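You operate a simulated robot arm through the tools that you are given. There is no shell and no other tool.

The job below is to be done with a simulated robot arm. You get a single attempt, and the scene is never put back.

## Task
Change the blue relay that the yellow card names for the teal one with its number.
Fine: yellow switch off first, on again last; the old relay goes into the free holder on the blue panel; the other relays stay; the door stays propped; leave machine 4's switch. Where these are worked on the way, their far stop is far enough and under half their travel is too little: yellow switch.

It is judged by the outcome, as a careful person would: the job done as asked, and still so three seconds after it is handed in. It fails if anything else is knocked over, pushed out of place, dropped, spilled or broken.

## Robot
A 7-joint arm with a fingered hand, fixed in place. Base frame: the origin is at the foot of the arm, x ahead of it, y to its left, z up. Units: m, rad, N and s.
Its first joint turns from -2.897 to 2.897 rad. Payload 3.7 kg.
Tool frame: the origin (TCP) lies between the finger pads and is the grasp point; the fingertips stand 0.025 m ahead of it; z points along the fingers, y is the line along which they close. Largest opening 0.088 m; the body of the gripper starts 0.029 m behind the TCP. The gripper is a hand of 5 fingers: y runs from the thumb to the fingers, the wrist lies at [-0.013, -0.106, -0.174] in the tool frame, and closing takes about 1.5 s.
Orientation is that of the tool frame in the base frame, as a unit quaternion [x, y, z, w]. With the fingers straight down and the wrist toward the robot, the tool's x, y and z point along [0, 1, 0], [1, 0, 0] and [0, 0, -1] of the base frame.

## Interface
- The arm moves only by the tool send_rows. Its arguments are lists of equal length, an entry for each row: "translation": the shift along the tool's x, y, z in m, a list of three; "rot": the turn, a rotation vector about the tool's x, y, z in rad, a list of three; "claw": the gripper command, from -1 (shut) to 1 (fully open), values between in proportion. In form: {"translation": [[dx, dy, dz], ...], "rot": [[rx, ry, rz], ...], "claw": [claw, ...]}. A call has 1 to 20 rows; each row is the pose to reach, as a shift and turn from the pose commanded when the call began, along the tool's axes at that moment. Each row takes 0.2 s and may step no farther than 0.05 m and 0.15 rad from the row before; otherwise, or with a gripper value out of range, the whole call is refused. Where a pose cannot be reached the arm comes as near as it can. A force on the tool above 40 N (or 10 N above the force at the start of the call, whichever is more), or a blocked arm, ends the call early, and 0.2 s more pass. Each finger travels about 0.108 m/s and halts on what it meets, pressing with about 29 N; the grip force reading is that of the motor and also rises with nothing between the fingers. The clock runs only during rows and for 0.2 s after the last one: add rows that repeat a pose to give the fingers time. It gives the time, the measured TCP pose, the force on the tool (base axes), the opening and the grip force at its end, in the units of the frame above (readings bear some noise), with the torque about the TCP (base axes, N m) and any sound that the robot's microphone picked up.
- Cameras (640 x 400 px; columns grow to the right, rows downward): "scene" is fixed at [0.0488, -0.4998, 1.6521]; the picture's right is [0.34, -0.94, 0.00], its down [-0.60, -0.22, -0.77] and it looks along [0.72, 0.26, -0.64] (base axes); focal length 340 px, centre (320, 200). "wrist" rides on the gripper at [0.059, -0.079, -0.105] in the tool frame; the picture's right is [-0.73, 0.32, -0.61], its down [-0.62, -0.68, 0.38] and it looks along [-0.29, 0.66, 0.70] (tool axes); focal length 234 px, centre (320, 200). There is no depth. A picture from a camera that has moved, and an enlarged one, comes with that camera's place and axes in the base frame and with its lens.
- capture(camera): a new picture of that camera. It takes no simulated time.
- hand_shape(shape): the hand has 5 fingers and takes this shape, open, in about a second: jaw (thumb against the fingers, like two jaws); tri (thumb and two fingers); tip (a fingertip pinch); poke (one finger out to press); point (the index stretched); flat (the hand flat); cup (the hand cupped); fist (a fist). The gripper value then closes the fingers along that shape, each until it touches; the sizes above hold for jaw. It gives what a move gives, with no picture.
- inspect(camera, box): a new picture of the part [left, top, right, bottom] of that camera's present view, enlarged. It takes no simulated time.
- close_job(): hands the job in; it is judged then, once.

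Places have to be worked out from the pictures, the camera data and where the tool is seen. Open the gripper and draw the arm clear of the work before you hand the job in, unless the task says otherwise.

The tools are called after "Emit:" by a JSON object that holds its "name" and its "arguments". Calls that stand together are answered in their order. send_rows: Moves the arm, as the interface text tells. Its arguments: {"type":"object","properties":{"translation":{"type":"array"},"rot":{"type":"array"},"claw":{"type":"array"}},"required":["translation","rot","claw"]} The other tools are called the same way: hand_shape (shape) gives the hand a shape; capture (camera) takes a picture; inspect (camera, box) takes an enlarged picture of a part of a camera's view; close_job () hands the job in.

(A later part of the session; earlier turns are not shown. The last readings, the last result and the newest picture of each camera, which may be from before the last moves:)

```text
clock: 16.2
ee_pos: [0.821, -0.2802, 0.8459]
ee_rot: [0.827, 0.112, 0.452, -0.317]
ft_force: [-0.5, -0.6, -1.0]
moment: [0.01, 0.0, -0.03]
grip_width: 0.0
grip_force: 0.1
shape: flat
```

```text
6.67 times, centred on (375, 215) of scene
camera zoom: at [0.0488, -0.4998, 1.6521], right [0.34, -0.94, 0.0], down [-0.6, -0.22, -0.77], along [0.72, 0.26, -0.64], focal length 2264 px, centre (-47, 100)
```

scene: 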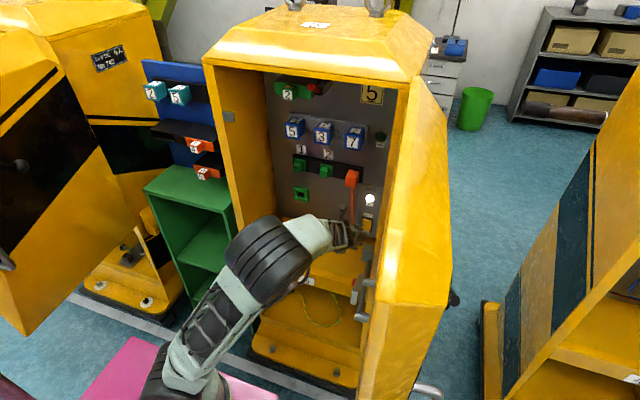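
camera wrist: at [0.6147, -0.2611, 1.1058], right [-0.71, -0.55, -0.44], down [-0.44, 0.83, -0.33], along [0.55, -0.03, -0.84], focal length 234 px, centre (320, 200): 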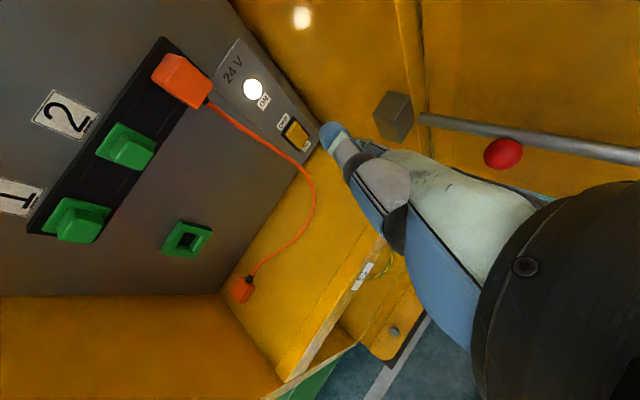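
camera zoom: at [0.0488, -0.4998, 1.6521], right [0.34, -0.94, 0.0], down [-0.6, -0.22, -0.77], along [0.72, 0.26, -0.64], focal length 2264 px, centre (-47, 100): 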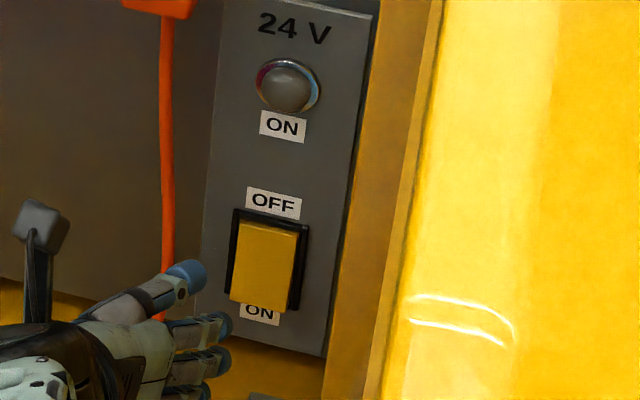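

The switch is now OFF and the lamp dark; cable untouched. I withdraw out of the cabinet up and to the left.

Emit:
{"name": "send_rows", "arguments": {"translation": [[-0.0082, -0.0428, -0.0224], [-0.0164, -0.0856, -0.0449], [-0.0247, -0.1283, -0.0673], [-0.0329, -0.1711, -0.0898], [-0.0411, -0.2139, -0.1122]], "rot": [[0, 0, 0], [0, 0, 0], [0, 0, 0], [0, 0, 0], [0, 0, 0]], "claw": [1, 1, 1, 1, 1]}}

Emit:
{"name": "capture", "arguments": {"camera": "scene"}}

```text
clock: 17.4
ee_pos: [0.6253, -0.1863, 0.9545]
ee_rot: [0.827, 0.11, 0.45, -0.318]
ft_force: [-0.9, 0.5, -0.3]
moment: [-0.04, -0.02, 0.0]
grip_width: 0.0
grip_force: 0.1
shape: flat
out of reach, approached as far as the arm can: row 5
```

```text
taken
```

scene: 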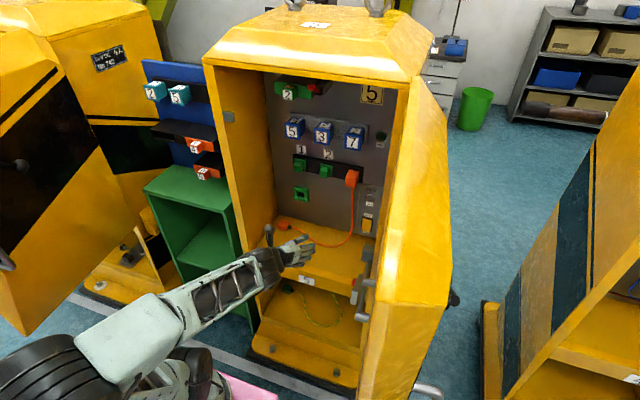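

I now rotate to fingers-forward, thumb below (tool y up), in front of the relay row while rising to z≈1.15.

Emit:
{"name": "send_rows", "arguments": {"translation": [[0.0124, -0.0084, -0.0009], [0.0248, -0.0167, -0.0017], [0.0372, -0.0251, -0.0026], [0.0497, -0.0334, -0.0034], [0.0621, -0.0418, -0.0043], [0.0745, -0.0501, -0.0051], [0.0869, -0.0585, -0.006], [0.0993, -0.0668, -0.0068], [0.1117, -0.0752, -0.0077], [0.1241, -0.0835, -0.0085], [0.1366, -0.0919, -0.0094], [0.149, -0.1002, -0.0102], [0.1614, -0.1086, -0.0111], [0.1738, -0.1169, -0.0119], [0.1738, -0.1169, -0.0119]], "rot": [[-0.0681, -0.0046, -0.1259], [-0.1362, -0.0092, -0.2519], [-0.2043, -0.0138, -0.3778], [-0.2724, -0.0185, -0.5037], [-0.3405, -0.0231, -0.6297], [-0.4086, -0.0277, -0.7556], [-0.4768, -0.0323, -0.8816], [-0.5449, -0.0369, -1.0075], [-0.613, -0.0415, -1.1334], [-0.6811, -0.0461, -1.2594], [-0.7492, -0.0508, -1.3853], [-0.8173, -0.0554, -1.5112], [-0.8854, -0.06, -1.6372], [-0.9535, -0.0646, -1.7631], [-0.9535, -0.0646, -1.7631]], "claw": [1, 1, 1, 1, 1, 1, 1, 1, 1, 1, 1, 1, 1, 1, 1]}}

Emit:
{"name": "capture", "arguments": {"camera": "scene"}}

Emit:
{"name": "capture", "arguments": {"camera": "wrist"}}

```text
clock: 20.6
ee_pos: [0.6696, -0.1239, 1.156]
ee_rot: [0.501, 0.5, 0.499, 0.499]
ft_force: [-0.6, -0.1, 0.2]
moment: [0.05, 0.01, -0.02]
grip_width: 0.0
grip_force: 0.1
shape: flat
out of reach, approached as far as the arm can: row 1, 2, 3, 4, 5, 6, 7, 8, 9, 10, 11, 12, 13, 14, 15
```

```text
taken
```

scene: 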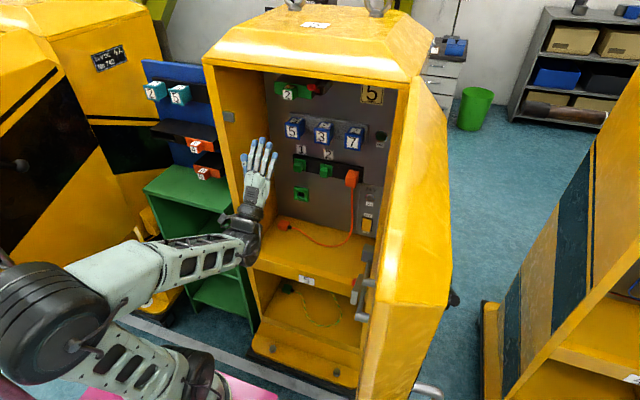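

```text
taken
camera wrist: at [0.5646, -0.064, 1.078], right [-0.61, -0.73, 0.32], down [0.38, -0.62, -0.68], along [0.7, -0.29, 0.65], focal length 234 px, centre (320, 200)
```

wrist: 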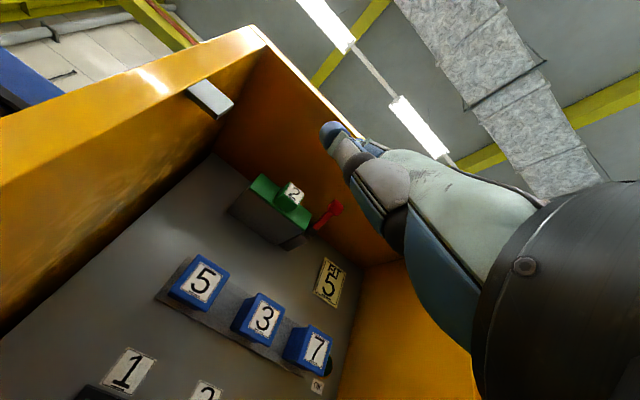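

The hand now faces the relay row. I zoom in on relay 5 to see its shape and how it sits on the rail.

Emit:
{"name": "inspect", "arguments": {"camera": "wrist", "box": [140, 230, 340, 390]}}

Emit:
{"name": "inspect", "arguments": {"camera": "scene", "box": [270, 100, 380, 170]}}

Emit:
{"name": "hand_shape", "arguments": {"shape": "tri"}}

Emit:
{"name": "inspect", "arguments": {"camera": "scene", "box": [210, 110, 330, 220]}}

Emit:
{"name": "inspect", "arguments": {"camera": "wrist", "box": [220, 80, 460, 300]}}

```text
2.50 times, centred on (240, 310) of wrist
camera zoom: at [0.5646, -0.064, 1.078], right [-0.61, -0.73, 0.32], down [0.38, -0.62, -0.68], along [0.7, -0.29, 0.65], focal length 585 px, centre (520, -75)
```

zoom: 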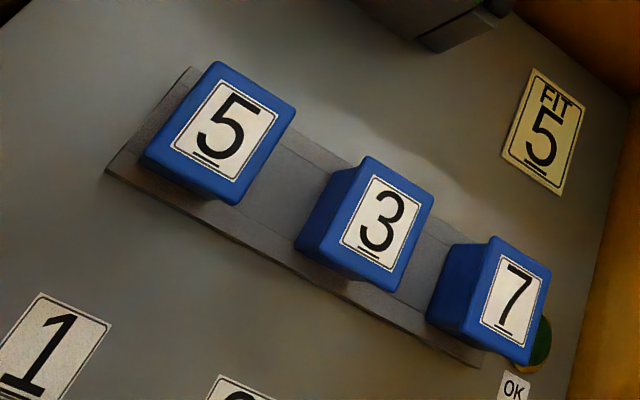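

```text
5.71 times, centred on (325, 135) of scene
camera zoom: at [0.0488, -0.4998, 1.6521], right [0.34, -0.94, 0.0], down [-0.6, -0.22, -0.77], along [0.72, 0.26, -0.64], focal length 1941 px, centre (291, 571)
```

zoom: 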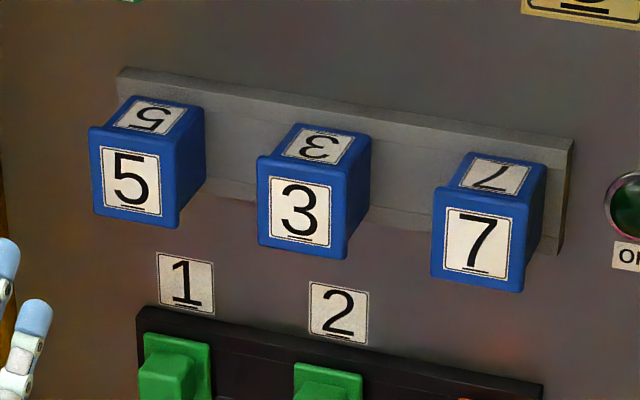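

```text
clock: 21.5
ee_pos: [0.6686, -0.1231, 1.1566]
ee_rot: [0.501, 0.5, 0.5, 0.499]
ft_force: [-0.2, -0.5, 0.2]
moment: [0.03, 0.0, 0.04]
grip_width: 0.0877
grip_force: 0.0
shape: tri
```

```text
3.64 times, centred on (270, 165) of scene
camera zoom: at [0.0488, -0.4998, 1.6521], right [0.34, -0.94, 0.0], down [-0.6, -0.22, -0.77], along [0.72, 0.26, -0.64], focal length 1235 px, centre (502, 327)
```

zoom: 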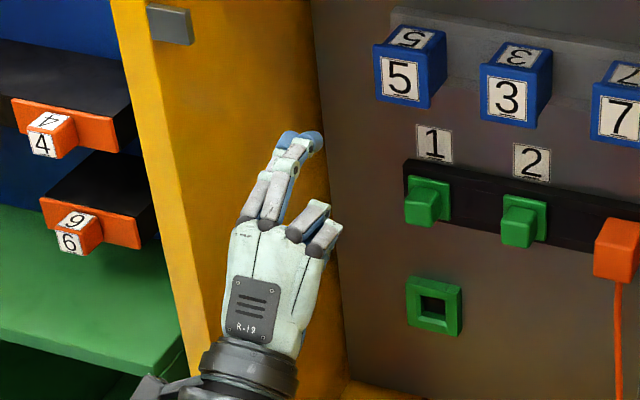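

```text
1.82 times, centred on (340, 190) of wrist
camera zoom: at [0.5646, -0.064, 1.0781], right [-0.61, -0.73, 0.32], down [0.38, -0.62, -0.68], along [0.7, -0.29, 0.65], focal length 426 px, centre (284, 218)
```

zoom: 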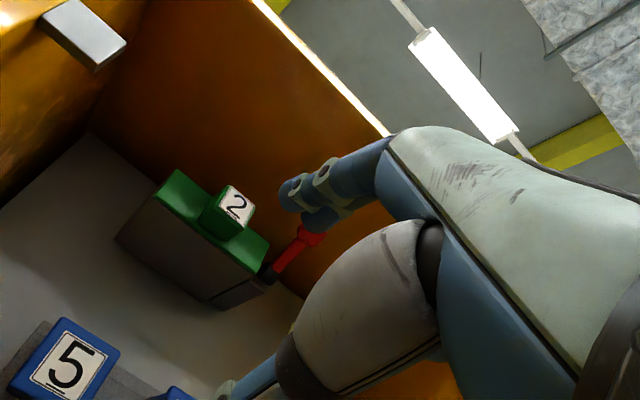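

Tri gives index and middle against the thumb, which suits the roughly 5 cm relay (front centre at about 0.896, −0.104, 1.148). Before pulling it I move left, outside the cabinet, to look at the blue panel's free holder with the wrist camera.

Emit:
{"name": "send_rows", "arguments": {"translation": [[0.04, 0, -0.005], [0.08, 0, -0.01], [0.12, 0, -0.01], [0.16, 0, -0.01], [0.2, 0, -0.01], [0.24, -0.005, 0], [0.28, -0.01, 0], [0.32, -0.02, 0.0]], "rot": [[0, 0, 0], [0, 0, 0], [0, 0, 0], [0, 0, 0], [0, 0, 0], [0, 0, 0], [0, 0, 0], [0, 0, 0]], "claw": [1, 1, 1, 1, 1, 1, 1, 1]}}

Emit:
{"name": "capture", "arguments": {"camera": "wrist"}}

Emit:
{"name": "capture", "arguments": {"camera": "scene"}}

```text
clock: 23.3
ee_pos: [0.6696, 0.1966, 1.1377]
ee_rot: [0.502, 0.5, 0.5, 0.498]
ft_force: [-0.1, -0.6, 0.4]
moment: [-0.02, 0.06, -0.02]
grip_width: 0.0879
grip_force: 0.1
shape: tri
out of reach, approached as far as the arm can: row 1, 2, 3
```

```text
taken
camera wrist: at [0.5645, 0.2558, 1.0597], right [-0.61, -0.73, 0.32], down [0.38, -0.62, -0.68], along [0.7, -0.29, 0.65], focal length 234 px, centre (320, 200)
```

wrist: 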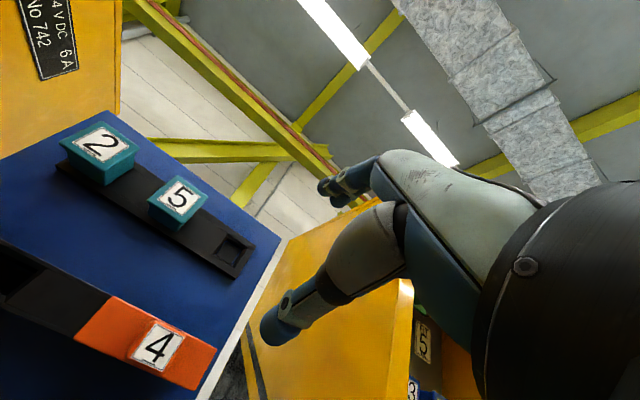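

```text
taken
```

scene: 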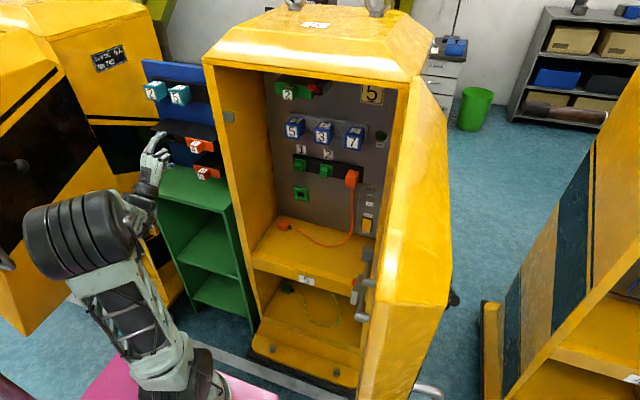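

The free holder (square socket) is at the right end of the black strip, right of teal 5. I zoom in to measure it.

Emit:
{"name": "inspect", "arguments": {"camera": "wrist", "box": [50, 100, 290, 290]}}

Emit:
{"name": "inspect", "arguments": {"camera": "scene", "box": [135, 55, 235, 125]}}

```text
2.11 times, centred on (170, 195) of wrist
camera zoom: at [0.5645, 0.2558, 1.0597], right [-0.61, -0.73, 0.32], down [0.38, -0.62, -0.68], along [0.7, -0.29, 0.65], focal length 493 px, centre (636, 210)
```

zoom: 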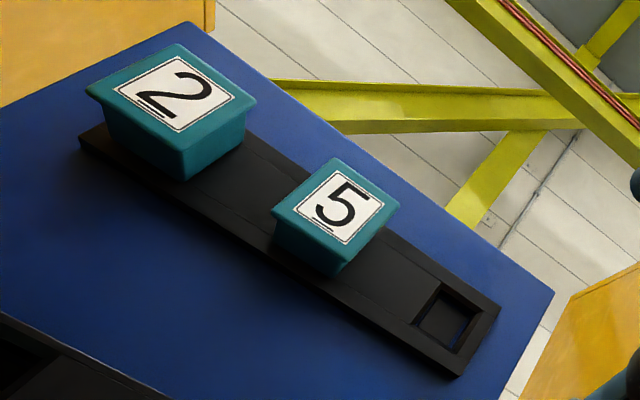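

```text
5.71 times, centred on (185, 90) of scene
camera zoom: at [0.0488, -0.4998, 1.6521], right [0.34, -0.94, 0.0], down [-0.6, -0.22, -0.77], along [0.72, 0.26, -0.64], focal length 1941 px, centre (1091, 829)
```

zoom: 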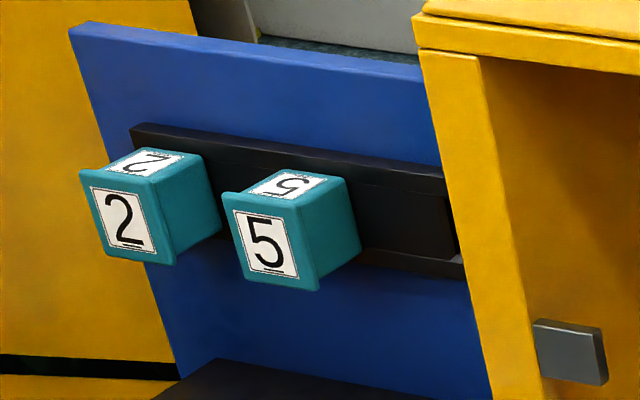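

Measured: teal 5 front at (0.888, 0.302, 1.199), free holder at y≈0.202, z≈1.20, and blue relay 5 front at (0.896, −0.104, 1.148). I go back in front of blue relay 5.

Emit:
{"name": "send_rows", "arguments": {"translation": [[-0.04, 0.0013, 0], [-0.08, 0.0026, 0], [-0.12, 0.0039, 0], [-0.16, 0.0052, 0], [-0.2, 0.0065, 0], [-0.24, 0.0078, 0.005], [-0.28, 0.0091, 0.01], [-0.3036, 0.0103, 0.015], [-0.3036, 0.0103, 0.03]], "rot": [[0, 0, 0], [0, 0, 0], [0, 0, 0], [0, 0, 0], [0, 0, 0], [0, 0, 0], [0, 0, 0], [0, 0, 0], [0, 0, 0]], "claw": [1, 1, 1, 1, 1, 1, 1, 1, 1]}}

Emit:
{"name": "capture", "arguments": {"camera": "wrist"}}

Emit:
{"name": "inspect", "arguments": {"camera": "scene", "box": [220, 90, 380, 200]}}

```text
clock: 25.3
ee_pos: [0.6991, -0.1075, 1.147]
ee_rot: [0.503, 0.5, 0.5, 0.497]
ft_force: [-0.6, 0.2, 0.9]
moment: [0.02, 0.04, 0.03]
grip_width: 0.0877
grip_force: 0.1
shape: tri
out of reach, approached as far as the arm can: row 5, 6, 7
```

```text
taken
camera wrist: at [0.594, -0.0482, 1.0688], right [-0.61, -0.73, 0.32], down [0.38, -0.62, -0.68], along [0.7, -0.29, 0.65], focal length 234 px, centre (320, 200)
```

wrist: 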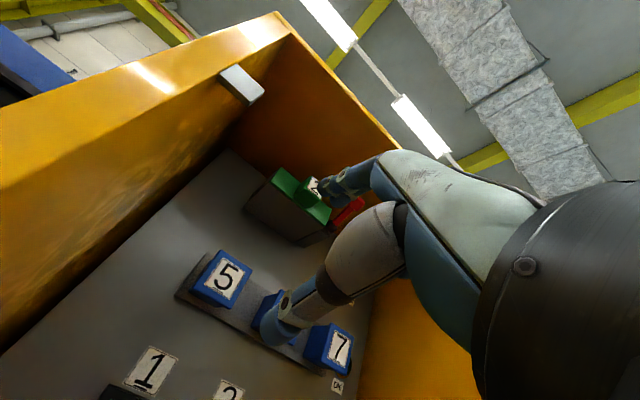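

```text
3.64 times, centred on (300, 145) of scene
camera zoom: at [0.0488, -0.4998, 1.6521], right [0.34, -0.94, 0.0], down [-0.6, -0.22, -0.77], along [0.72, 0.26, -0.64], focal length 1235 px, centre (393, 400)
```

zoom: 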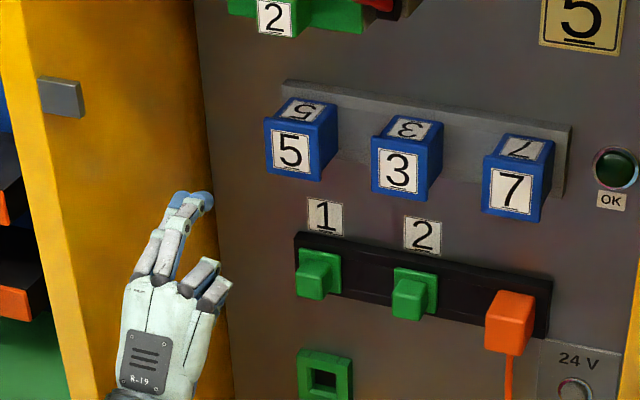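

Relay 5 again triangulates to y≈−0.103, z≈1.149, matching the TCP height. I advance until the fingertips are just short of the relay's front.

Emit:
{"name": "send_rows", "arguments": {"translation": [[0, 0, 0.04], [0, 0, 0.08], [0, 0, 0.12], [0, 0, 0.14]], "rot": [[0, 0, 0], [0, 0, 0], [0, 0, 0], [0, 0, 0]], "claw": [1, 1, 1, 1]}}

Emit:
{"name": "capture", "arguments": {"camera": "wrist"}}

Emit:
{"name": "inspect", "arguments": {"camera": "scene", "box": [230, 80, 370, 180]}}

```text
clock: 26.3
ee_pos: [0.8399, -0.1057, 1.1451]
ee_rot: [0.502, 0.5, 0.5, 0.498]
ft_force: [-0.5, -0.2, -0.8]
moment: [-0.03, 0.01, -0.01]
grip_width: 0.0879
grip_force: 0.1
shape: tri
```

```text
taken
camera wrist: at [0.7348, -0.0475, 1.0677], right [-0.61, -0.73, 0.32], down [0.38, -0.62, -0.68], along [0.7, -0.29, 0.65], focal length 234 px, centre (320, 200)
```

wrist: 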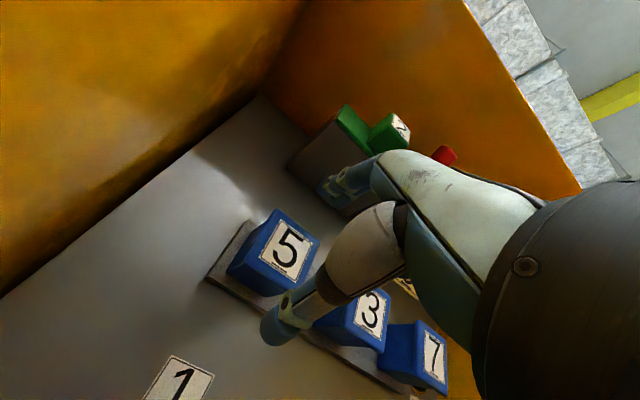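

```text
4.00 times, centred on (300, 130) of scene
camera zoom: at [0.0488, -0.4998, 1.6521], right [0.34, -0.94, 0.0], down [-0.6, -0.22, -0.77], along [0.72, 0.26, -0.64], focal length 1358 px, centre (400, 480)
```

zoom: 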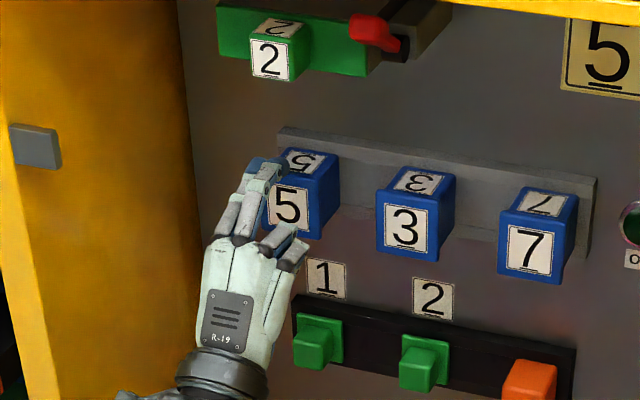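

The relay's face lies exactly where expected between fingers (above) and thumb (below). I move the last 6 cm in, slowly.

Emit:
{"name": "send_rows", "arguments": {"translation": [[0.001, 0.003, 0.02], [0.001, 0.003, 0.04], [0.001, 0.003, 0.055], [0.001, 0.003, 0.064], [0.001, 0.003, 0.064]], "rot": [[0, 0, 0], [0, 0, 0], [0, 0, 0], [0, 0, 0], [0, 0, 0]], "claw": [1, 1, 1, 1, 1]}}

Emit:
{"name": "capture", "arguments": {"camera": "wrist"}}

Emit:
{"name": "inspect", "arguments": {"camera": "scene", "box": [240, 80, 360, 170]}}

```text
clock: 27.2
ee_pos: [0.8962, -0.1048, 1.1523]
ee_rot: [0.499, 0.498, 0.502, 0.501]
ft_force: [-28.9, 1.3, -3.1]
moment: [0.04, -0.51, -0.71]
grip_width: 0.088
grip_force: 0.1
shape: tri
stopped in row 4: the force on the tool passed its limit at 54 N (the readings are from after the stop); the commanded pose is now the measured one
```

```text
taken
camera wrist: at [0.7921, -0.0467, 1.0729], right [-0.61, -0.73, 0.32], down [0.39, -0.62, -0.68], along [0.69, -0.29, 0.66], focal length 234 px, centre (320, 200)
```

wrist: 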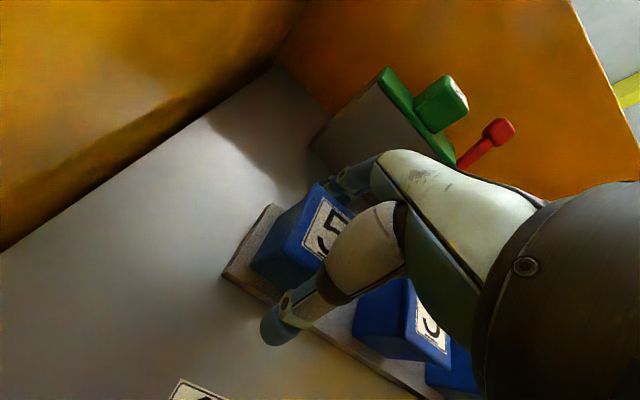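

```text
4.44 times, centred on (300, 125) of scene
camera zoom: at [0.0488, -0.4998, 1.6521], right [0.34, -0.94, 0.0], down [-0.6, -0.22, -0.77], along [0.72, 0.26, -0.64], focal length 1510 px, centre (409, 533)
```

zoom: 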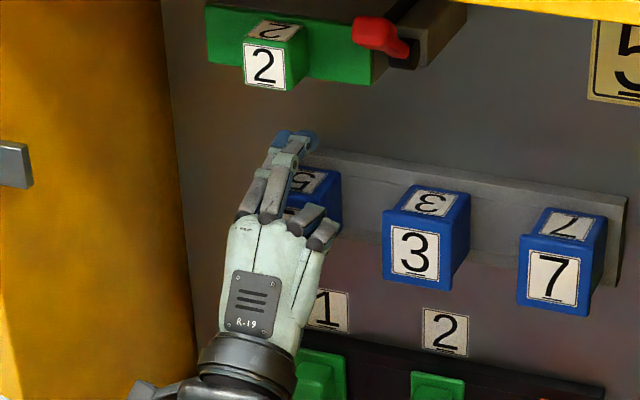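

The stop came from a curled finger touching the relay's front at its right edge (force centre y≈−0.13); the tips already overlap the relay by about 2.5 cm. I ease back 4 mm, recentre in height and close.

Emit:
{"name": "send_rows", "arguments": {"translation": [[0, -0.002, -0.004], [0, -0.003, -0.004], [0, -0.003, -0.004], [0, -0.003, -0.004], [0, -0.003, -0.004], [0, -0.003, -0.004], [0, -0.003, -0.004], [0, -0.003, -0.004], [0, -0.003, -0.004], [0, -0.003, -0.004]], "rot": [[0, 0, 0], [0, 0, 0], [0, 0, 0], [0, 0, 0], [0, 0, 0], [0, 0, 0], [0, 0, 0], [0, 0, 0], [0, 0, 0], [0, 0, 0]], "claw": [1, 0.6, 0.2, -0.2, -0.6, -1, -1, -1, -1, -1]}}

Emit:
{"name": "capture", "arguments": {"camera": "wrist"}}

Emit:
{"name": "inspect", "arguments": {"camera": "scene", "box": [240, 80, 360, 170]}}

```text
clock: 29.4
ee_pos: [0.8941, -0.105, 1.1479]
ee_rot: [0.501, 0.498, 0.5, 0.5]
ft_force: [4.3, -1.4, 1.1]
moment: [-0.01, -0.05, 0.01]
grip_width: 0.0401
grip_force: 29.7
shape: tri
```

```text
taken
camera wrist: at [0.7903, -0.0465, 1.0687], right [-0.61, -0.73, 0.32], down [0.38, -0.62, -0.68], along [0.69, -0.29, 0.66], focal length 234 px, centre (320, 200)
```

wrist: 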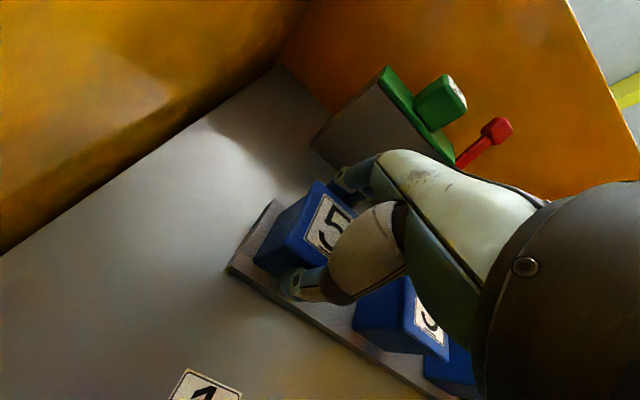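

```text
4.44 times, centred on (300, 125) of scene
camera zoom: at [0.0488, -0.4998, 1.6521], right [0.34, -0.94, 0.0], down [-0.6, -0.22, -0.77], along [0.72, 0.26, -0.64], focal length 1510 px, centre (409, 533)
```

zoom: 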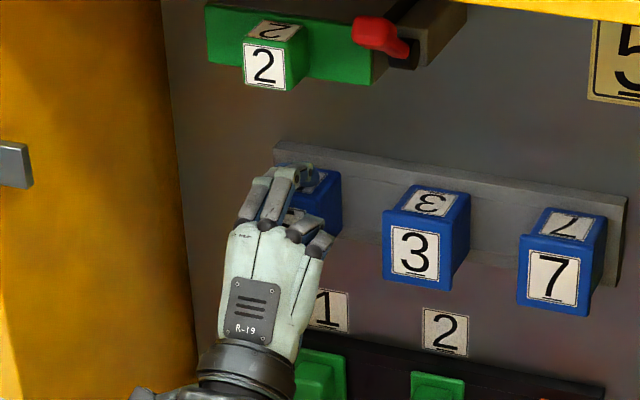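

The relay is gripped (width 0.040, grip 29.7 N). I pull it straight out along −x.

Emit:
{"name": "send_rows", "arguments": {"translation": [[0, 0, -0.008], [0, 0, -0.016], [0, 0, -0.024], [0, 0, -0.032], [0, 0, -0.045], [0, 0, -0.06], [0, 0, -0.075]], "rot": [[0, 0, 0], [0, 0, 0], [0, 0, 0], [0, 0, 0], [0, 0, 0], [0, 0, 0], [0, 0, 0]], "claw": [-1, -1, -1, -1, -1, -1, -1]}}

Emit:
{"name": "capture", "arguments": {"camera": "wrist"}}

Emit:
{"name": "inspect", "arguments": {"camera": "scene", "box": [220, 80, 360, 180]}}

```text
clock: 31.0
ee_pos: [0.8192, -0.1049, 1.1474]
ee_rot: [0.5, 0.499, 0.501, 0.5]
ft_force: [0.7, 0.3, -0.3]
moment: [-0.01, 0.05, -0.01]
grip_width: 0.0399
grip_force: 29.4
shape: tri
```

```text
taken
camera wrist: at [0.7154, -0.0463, 1.0687], right [-0.61, -0.73, 0.32], down [0.38, -0.62, -0.68], along [0.69, -0.29, 0.66], focal length 234 px, centre (320, 200)
```

wrist: 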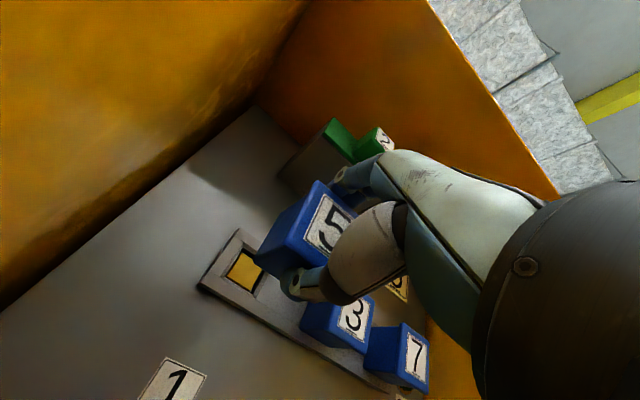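

```text
4.00 times, centred on (290, 130) of scene
camera zoom: at [0.0488, -0.4998, 1.6521], right [0.34, -0.94, 0.0], down [-0.6, -0.22, -0.77], along [0.72, 0.26, -0.64], focal length 1358 px, centre (440, 480)
```

zoom: 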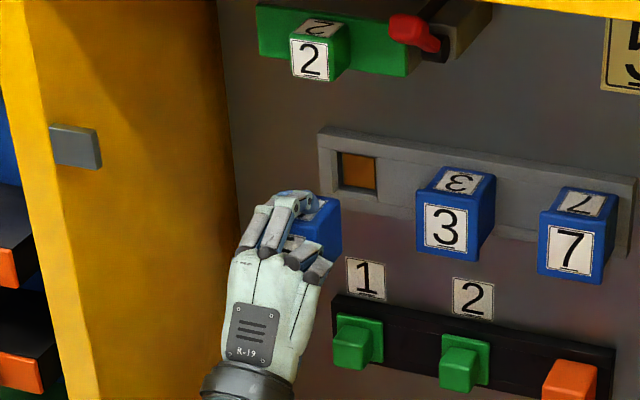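

The relay is out and the empty socket is visible (its centre triangulates to about 0.952, −0.103, 1.149). I back out of the cabinet and rise so the relay clears the cabinet's left edge.

Emit:
{"name": "send_rows", "arguments": {"translation": [[0, 0, -0.04], [0, 0, -0.08], [0, 0, -0.12], [0, 0.033, -0.145], [0, 0.066, -0.17], [0, 0.1, -0.195], [0, 0.132, -0.22]], "rot": [[0, 0, 0], [0, 0, 0], [0, 0, 0], [0, 0, 0], [0, 0, 0], [0, 0, 0], [0, 0, 0]], "claw": [-1, -1, -1, -1, -1, -1, -1]}}

Emit:
{"name": "capture", "arguments": {"camera": "scene"}}

Emit:
{"name": "capture", "arguments": {"camera": "wrist"}}

```text
clock: 32.6
ee_pos: [0.6006, -0.1041, 1.2798]
ee_rot: [0.501, 0.498, 0.5, 0.5]
ft_force: [0.2, 0.1, -1.6]
moment: [0.02, -0.01, -0.02]
grip_width: 0.0399
grip_force: 28.8
shape: tri
```

```text
taken
```

scene: 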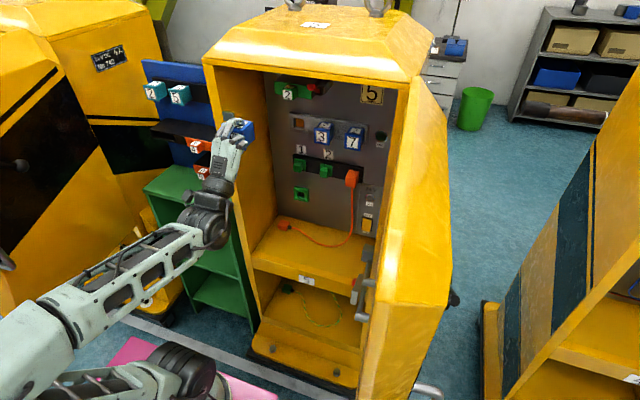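

```text
taken
camera wrist: at [0.4953, -0.0463, 1.2004], right [-0.61, -0.73, 0.32], down [0.38, -0.62, -0.68], along [0.69, -0.29, 0.66], focal length 234 px, centre (320, 200)
```

wrist: 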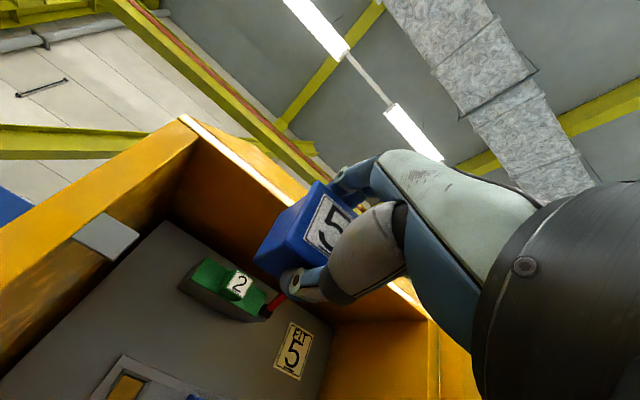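

The relay is held firmly and clear of the cabinet. I cross left to y≈0.20.

Emit:
{"name": "send_rows", "arguments": {"translation": [[0.044, 0, 0], [0.088, 0, 0], [0.132, 0, 0], [0.176, 0, 0], [0.22, 0, 0], [0.264, 0, 0], [0.304, 0, 0], [0.304, -0.035, 0.02], [0.304, -0.07, 0.04], [0.304, -0.08, 0.08]], "rot": [[0, 0, 0], [0, 0, 0], [0, 0, 0], [0, 0, 0], [0, 0, 0], [0, 0, 0], [0, 0, 0], [0, 0, 0], [0, 0, 0], [0, 0, 0]], "claw": [-1, -1, -1, -1, -1, -1, -1, -1, -1, -1]}}

Emit:
{"name": "capture", "arguments": {"camera": "scene"}}

Emit:
{"name": "capture", "arguments": {"camera": "wrist"}}

```text
clock: 34.8
ee_pos: [0.6807, 0.1992, 1.2]
ee_rot: [0.5, 0.5, 0.501, 0.5]
ft_force: [-0.9, 0.2, -1.2]
moment: [0.0, 0.04, -0.02]
grip_width: 0.0397
grip_force: 29.2
shape: tri
```

```text
taken
```

scene: 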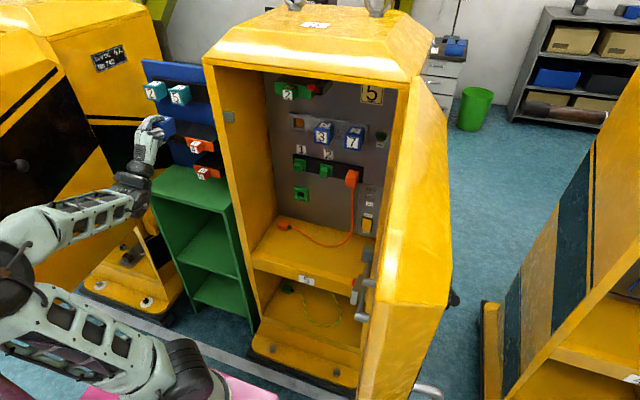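

```text
taken
camera wrist: at [0.5753, 0.2576, 1.1213], right [-0.61, -0.73, 0.32], down [0.39, -0.62, -0.68], along [0.69, -0.29, 0.66], focal length 234 px, centre (320, 200)
```

wrist: 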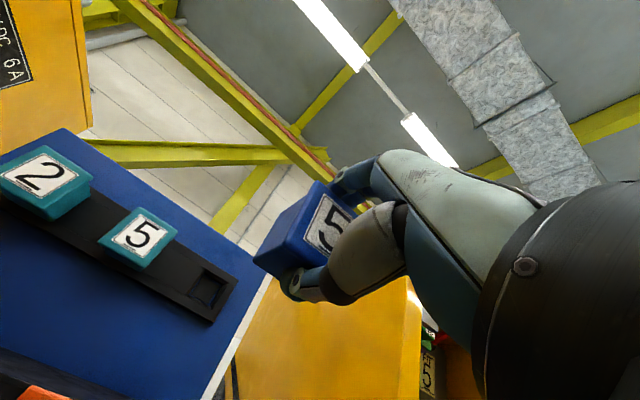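

I advance 10 cm toward the panel, stopping well short of the strip, to check the alignment against the hole.

Emit:
{"name": "send_rows", "arguments": {"translation": [[0, 0, 0.035], [0, 0, 0.07], [0, 0, 0.1], [0, 0, 0.1]], "rot": [[0, 0, 0], [0, 0, 0], [0, 0, 0], [0, 0, 0]], "claw": [-1, -1, -1, -1]}}

Emit:
{"name": "inspect", "arguments": {"camera": "wrist", "box": [80, 130, 360, 370]}}

Emit:
{"name": "inspect", "arguments": {"camera": "scene", "box": [110, 70, 250, 200]}}

```text
clock: 35.8
ee_pos: [0.7797, 0.1986, 1.2005]
ee_rot: [0.5, 0.499, 0.501, 0.5]
ft_force: [-0.4, 1.0, -0.9]
moment: [0.01, 0.03, 0.0]
grip_width: 0.0396
grip_force: 29.6
shape: tri
```

```text
1.67 times, centred on (220, 250) of wrist
camera zoom: at [0.6752, 0.2575, 1.1212], right [-0.61, -0.73, 0.32], down [0.38, -0.62, -0.68], along [0.69, -0.29, 0.66], focal length 390 px, centre (487, 117)
```

zoom: 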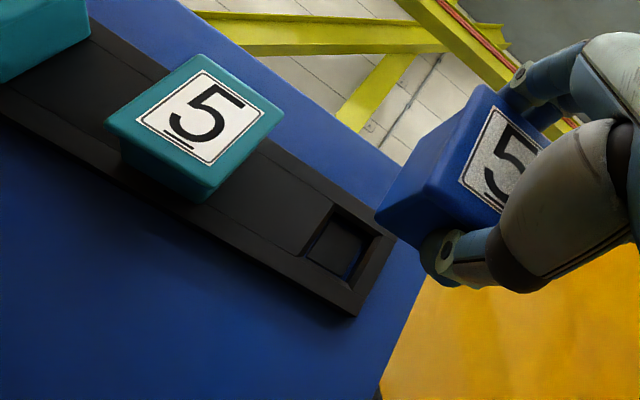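

```text
3.08 times, centred on (180, 135) of scene
camera zoom: at [0.0488, -0.4998, 1.6521], right [0.34, -0.94, 0.0], down [-0.6, -0.22, -0.77], along [0.72, 0.26, -0.64], focal length 1045 px, centre (751, 400)
```

zoom: 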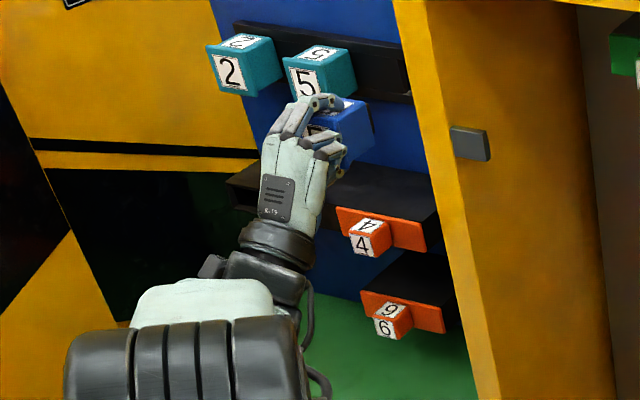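

Estimated hole centre (0.94, 0.201, 1.200) versus TCP (y 0.1986, z 1.2005) looks aligned. I go forward a little to the same stand-off at which I saw the cabinet socket, to compare the pictures directly.

Emit:
{"name": "send_rows", "arguments": {"translation": [[0, 0, 0.014], [0, 0, 0.028], [0, 0, 0.028]], "rot": [[0, 0, 0], [0, 0, 0], [0, 0, 0]], "claw": [-1, -1, -1]}}

Emit:
{"name": "inspect", "arguments": {"camera": "wrist", "box": [160, 160, 360, 340]}}

Emit:
{"name": "capture", "arguments": {"camera": "wrist"}}

```text
clock: 36.6
ee_pos: [0.8079, 0.1987, 1.199]
ee_rot: [0.5, 0.498, 0.501, 0.5]
ft_force: [-0.5, 0.1, -1.1]
moment: [0.02, 0.05, -0.03]
grip_width: 0.0398
grip_force: 28.5
shape: tri
```

```text
2.22 times, centred on (260, 250) of wrist
camera zoom: at [0.7035, 0.2572, 1.1212], right [-0.61, -0.73, 0.32], down [0.38, -0.62, -0.68], along [0.69, -0.29, 0.66], focal length 520 px, centre (453, 89)
```

zoom: 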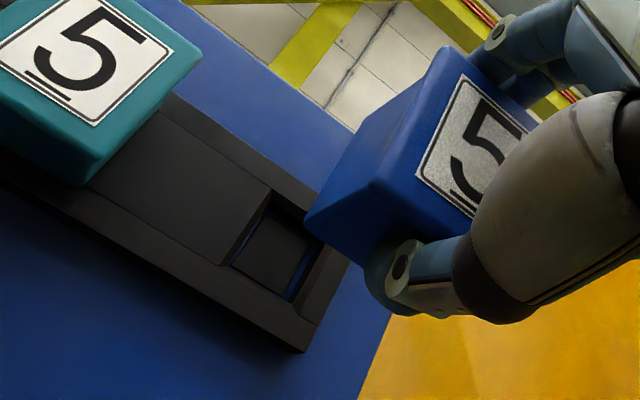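

```text
taken
camera wrist: at [0.7035, 0.2572, 1.1212], right [-0.61, -0.73, 0.32], down [0.38, -0.62, -0.68], along [0.69, -0.29, 0.66], focal length 234 px, centre (320, 200)
```

wrist: 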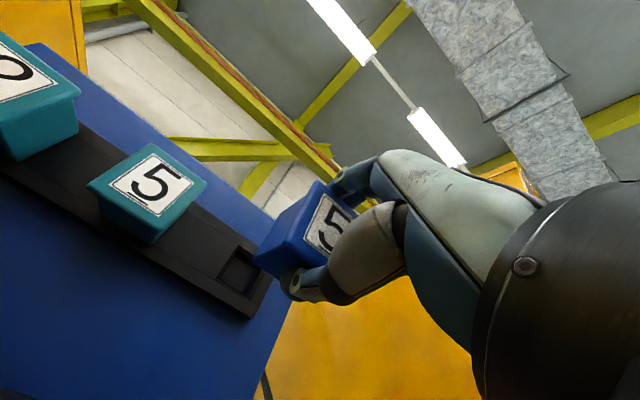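

The hole sits at pixel (243, 271) versus (243, 272) for the cabinet socket at the same stand-off, so alignment is within a couple of mm. I insert slowly along +x.

Emit:
{"name": "send_rows", "arguments": {"translation": [[0, 0, 0.01], [0, 0, 0.02], [0, 0, 0.03], [0, 0, 0.04], [0, 0, 0.048], [0, 0, 0.056], [0, 0, 0.062]], "rot": [[0, 0, 0], [0, 0, 0], [0, 0, 0], [0, 0, 0], [0, 0, 0], [0, 0, 0], [0, 0, 0]], "claw": [-1, -1, -1, -1, -1, -1, -1]}}

Emit:
{"name": "inspect", "arguments": {"camera": "wrist", "box": [160, 140, 380, 340]}}

Emit:
{"name": "inspect", "arguments": {"camera": "scene", "box": [130, 70, 240, 170]}}

```text
clock: 38.2
ee_pos: [0.8698, 0.1986, 1.2006]
ee_rot: [0.501, 0.498, 0.501, 0.5]
ft_force: [-0.2, -0.5, -1.3]
moment: [-0.01, 0.01, -0.01]
grip_width: 0.0394
grip_force: 28.6
shape: tri
```

```text
2.00 times, centred on (270, 240) of wrist
camera zoom: at [0.7657, 0.2577, 1.1218], right [-0.61, -0.73, 0.32], down [0.38, -0.62, -0.68], along [0.69, -0.29, 0.66], focal length 468 px, centre (420, 120)
```

zoom: 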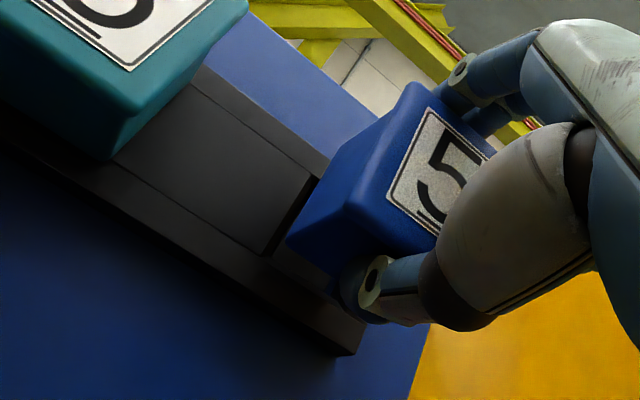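

```text
4.00 times, centred on (185, 120) of scene
camera zoom: at [0.0488, -0.4998, 1.6521], right [0.34, -0.94, 0.0], down [-0.6, -0.22, -0.77], along [0.72, 0.26, -0.64], focal length 1358 px, centre (860, 520)
```

zoom: 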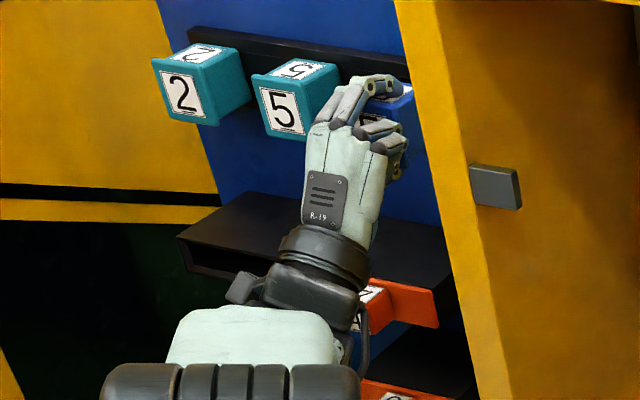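

No resistance yet at x=0.870; expected seat at about 0.883. I continue in small steps.

Emit:
{"name": "send_rows", "arguments": {"translation": [[0, 0, 0.004], [0, 0, 0.008], [0, 0, 0.011], [0, 0, 0.014], [0, 0, 0.017], [0, 0, 0.02]], "rot": [[0, 0, 0], [0, 0, 0], [0, 0, 0], [0, 0, 0], [0, 0, 0], [0, 0, 0]], "claw": [-1, -1, -1, -1, -1, -1]}}

Emit:
{"name": "inspect", "arguments": {"camera": "wrist", "box": [160, 140, 380, 340]}}

Emit:
{"name": "inspect", "arguments": {"camera": "scene", "box": [130, 70, 240, 170]}}

```text
clock: 39.6
ee_pos: [0.889, 0.1977, 1.2]
ee_rot: [0.501, 0.498, 0.501, 0.5]
ft_force: [-0.9, 0.9, -2.1]
moment: [-0.01, 0.09, -0.04]
grip_width: 0.0398
grip_force: 29.0
shape: tri
```

```text
2.00 times, centred on (270, 240) of wrist
camera zoom: at [0.7854, 0.2573, 1.121], right [-0.61, -0.73, 0.32], down [0.38, -0.62, -0.68], along [0.69, -0.29, 0.66], focal length 468 px, centre (420, 120)
```

zoom: 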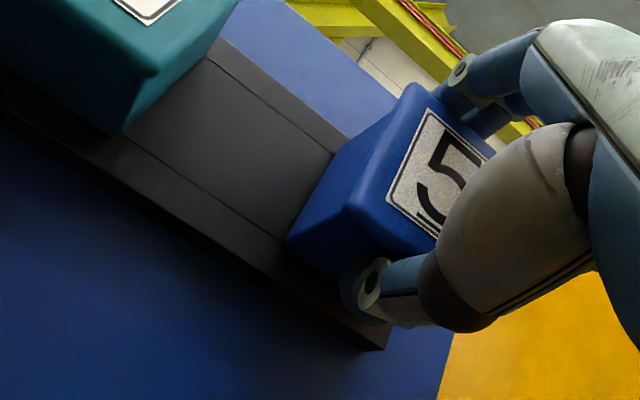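

```text
4.00 times, centred on (185, 120) of scene
camera zoom: at [0.0488, -0.4998, 1.6521], right [0.34, -0.94, 0.0], down [-0.6, -0.22, -0.77], along [0.72, 0.26, -0.64], focal length 1358 px, centre (860, 520)
```

zoom: 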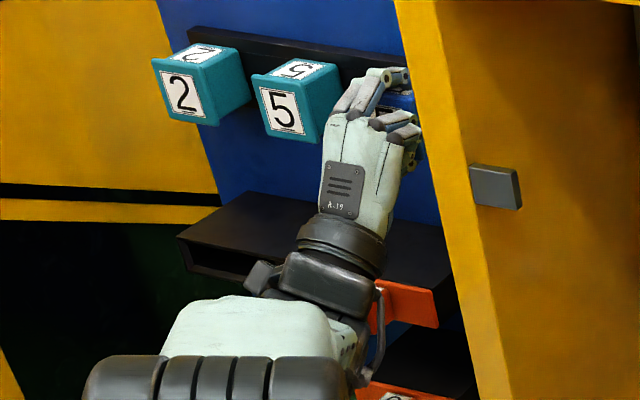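

Emit:
{"name": "send_rows", "arguments": {"translation": [[0, 0, 0.003], [0, 0, 0.006], [0, 0, 0.009], [0, 0, 0.012]], "rot": [[0, 0, 0], [0, 0, 0], [0, 0, 0], [0, 0, 0]], "claw": [-1, -1, -1, -1]}}

Emit:
{"name": "inspect", "arguments": {"camera": "wrist", "box": [160, 140, 380, 340]}}

```text
clock: 40.2
ee_pos: [0.8907, 0.1991, 1.2001]
ee_rot: [0.499, 0.498, 0.503, 0.501]
ft_force: [-30.2, -7.1, -8.9]
moment: [0.31, -0.15, -0.57]
grip_width: 0.0403
grip_force: 28.6
shape: tri
stopped in row 2: the force on the tool passed its limit at 47 N (the readings are from after the stop); the commanded pose is now the measured one
```

```text
2.00 times, centred on (270, 240) of wrist
camera zoom: at [0.7871, 0.2586, 1.1221], right [-0.61, -0.73, 0.32], down [0.39, -0.62, -0.68], along [0.69, -0.29, 0.66], focal length 468 px, centre (420, 120)
```

zoom: 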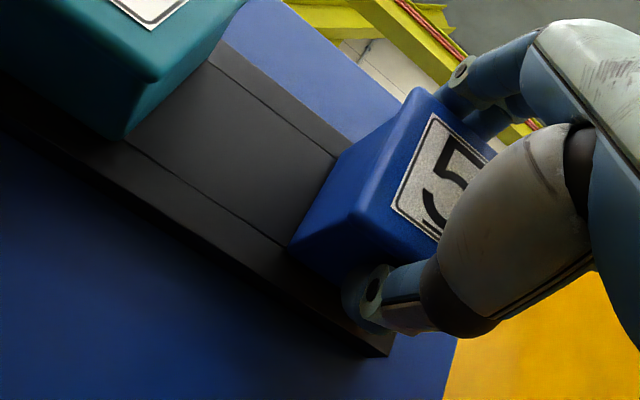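

It bottomed out at x≈0.891, level with the neighbouring teal relay's seat. I relieve the push slightly and open the fingers.

Emit:
{"name": "send_rows", "arguments": {"translation": [[0, 0, -0.002], [0, 0, -0.002], [0, 0, -0.002], [0, 0, -0.002], [0, 0, -0.002], [0, 0, -0.002], [0, 0, -0.002]], "rot": [[0, 0, 0], [0, 0, 0], [0, 0, 0], [0, 0, 0], [0, 0, 0], [0, 0, 0], [0, 0, 0]], "claw": [-0.6, -0.2, 0.2, 0.6, 1, 1, 1]}}

Emit:
{"name": "inspect", "arguments": {"camera": "wrist", "box": [160, 140, 380, 340]}}

Emit:
{"name": "inspect", "arguments": {"camera": "scene", "box": [130, 70, 240, 170]}}

```text
clock: 41.8
ee_pos: [0.8905, 0.2006, 1.2004]
ee_rot: [0.499, 0.498, 0.502, 0.501]
ft_force: [-13.6, -1.0, -3.3]
moment: [0.13, -0.27, -0.35]
grip_width: 0.0874
grip_force: 0.1
shape: tri
```

```text
2.00 times, centred on (270, 240) of wrist
camera zoom: at [0.7866, 0.2584, 1.1219], right [-0.61, -0.73, 0.32], down [0.39, -0.62, -0.68], along [0.69, -0.29, 0.66], focal length 468 px, centre (420, 120)
```

zoom: 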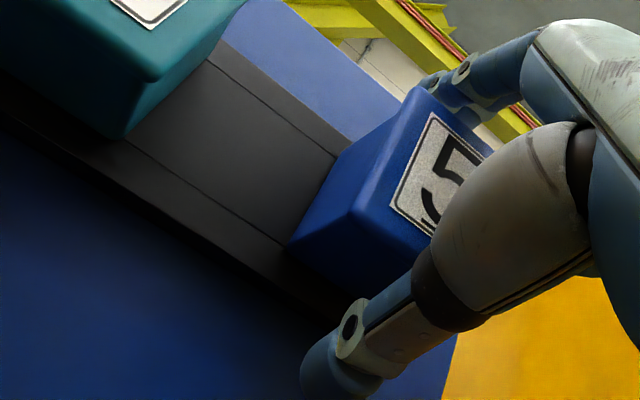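

```text
4.00 times, centred on (185, 120) of scene
camera zoom: at [0.0488, -0.4998, 1.6521], right [0.34, -0.94, 0.0], down [-0.6, -0.22, -0.77], along [0.72, 0.26, -0.64], focal length 1358 px, centre (860, 520)
```

zoom: 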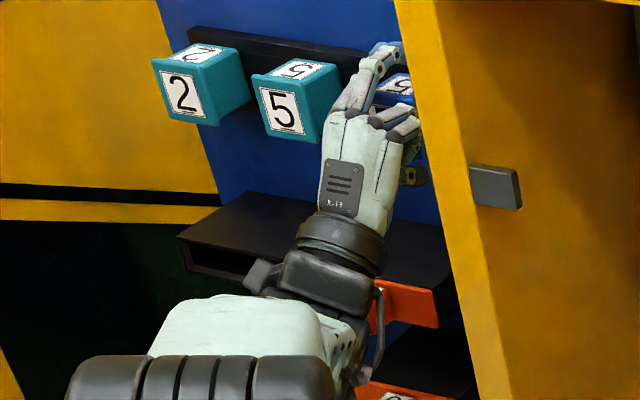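

The relay stays in the holder. I retreat straight back.

Emit:
{"name": "send_rows", "arguments": {"translation": [[0, 0, -0.02], [0, 0, -0.05], [0, 0, -0.09], [0, 0, -0.13], [0, 0, -0.16]], "rot": [[0, 0, 0], [0, 0, 0], [0, 0, 0], [0, 0, 0], [0, 0, 0]], "claw": [1, 1, 1, 1, 1]}}

Emit:
{"name": "inspect", "arguments": {"camera": "wrist", "box": [0, 80, 320, 330]}}

Emit:
{"name": "inspect", "arguments": {"camera": "scene", "box": [130, 60, 240, 160]}}

```text
clock: 43.0
ee_pos: [0.731, 0.1993, 1.1989]
ee_rot: [0.5, 0.498, 0.501, 0.501]
ft_force: [0.8, 0.2, 0.0]
moment: [0.03, 0.03, 0.06]
grip_width: 0.0876
grip_force: 0.1
shape: tri
```

```text
1.60 times, centred on (160, 205) of wrist
camera zoom: at [0.6274, 0.2586, 1.1203], right [-0.61, -0.73, 0.32], down [0.39, -0.62, -0.68], along [0.69, -0.29, 0.66], focal length 375 px, centre (576, 192)
```

zoom: 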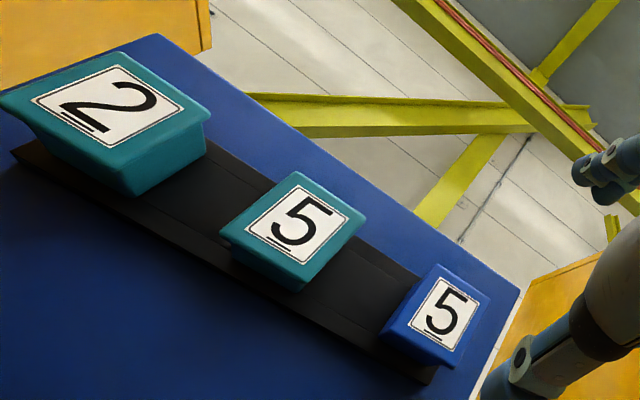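

```text
4.00 times, centred on (185, 110) of scene
camera zoom: at [0.0488, -0.4998, 1.6521], right [0.34, -0.94, 0.0], down [-0.6, -0.22, -0.77], along [0.72, 0.26, -0.64], focal length 1358 px, centre (860, 560)
```

zoom: 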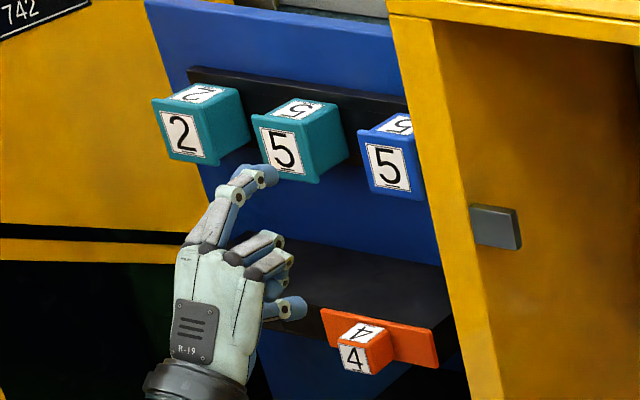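

Blue relay 5 sits in the free holder, in line with the teal ones. Teal 5 is 0.098 m to the left at the same height, so I move across to y≈0.2975 and forward to just before it.

Emit:
{"name": "send_rows", "arguments": {"translation": [[0.04, 0, 0], [0.08, 0, 0], [0.0985, 0.0005, 0], [0.0985, 0.0005, 0.04], [0.0985, 0.0005, 0.08], [0.0985, 0.0005, 0.11], [0.0985, 0.0005, 0.11]], "rot": [[0, 0, 0], [0, 0, 0], [0, 0, 0], [0, 0, 0], [0, 0, 0], [0, 0, 0], [0, 0, 0]], "claw": [1, 1, 1, 1, 1, 1, 1]}}

Emit:
{"name": "inspect", "arguments": {"camera": "wrist", "box": [200, 140, 420, 340]}}

Emit:
{"name": "inspect", "arguments": {"camera": "scene", "box": [130, 60, 240, 160]}}

```text
clock: 44.6
ee_pos: [0.8418, 0.2979, 1.2019]
ee_rot: [0.5, 0.498, 0.501, 0.501]
ft_force: [0.5, 0.0, -0.5]
moment: [0.05, 0.0, 0.02]
grip_width: 0.0879
grip_force: 0.1
shape: tri
```

```text
2.00 times, centred on (310, 240) of wrist
camera zoom: at [0.7374, 0.3567, 1.1225], right [-0.61, -0.73, 0.32], down [0.39, -0.62, -0.68], along [0.69, -0.29, 0.66], focal length 468 px, centre (340, 120)
```

zoom: 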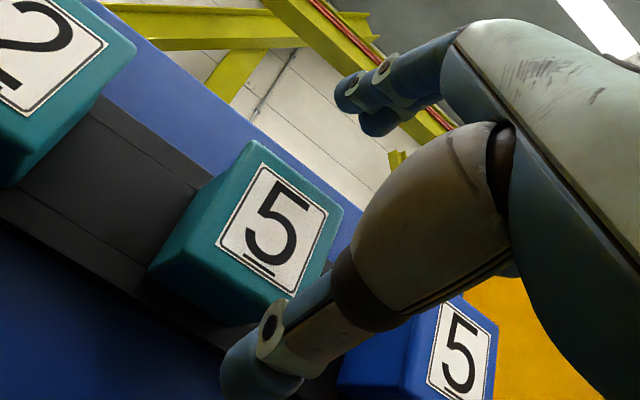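

```text
4.00 times, centred on (185, 110) of scene
camera zoom: at [0.0488, -0.4998, 1.6521], right [0.34, -0.94, 0.0], down [-0.6, -0.22, -0.77], along [0.72, 0.26, -0.64], focal length 1358 px, centre (860, 560)
```

zoom: 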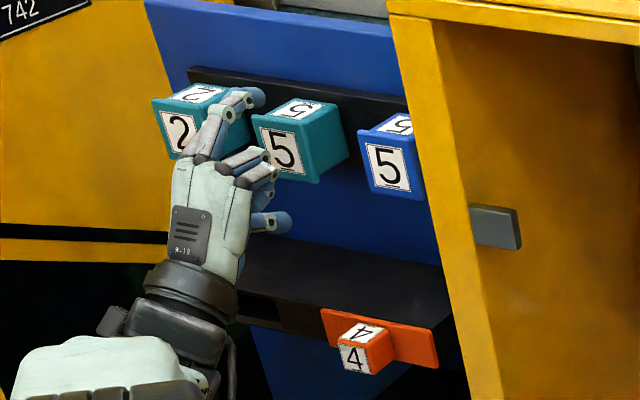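

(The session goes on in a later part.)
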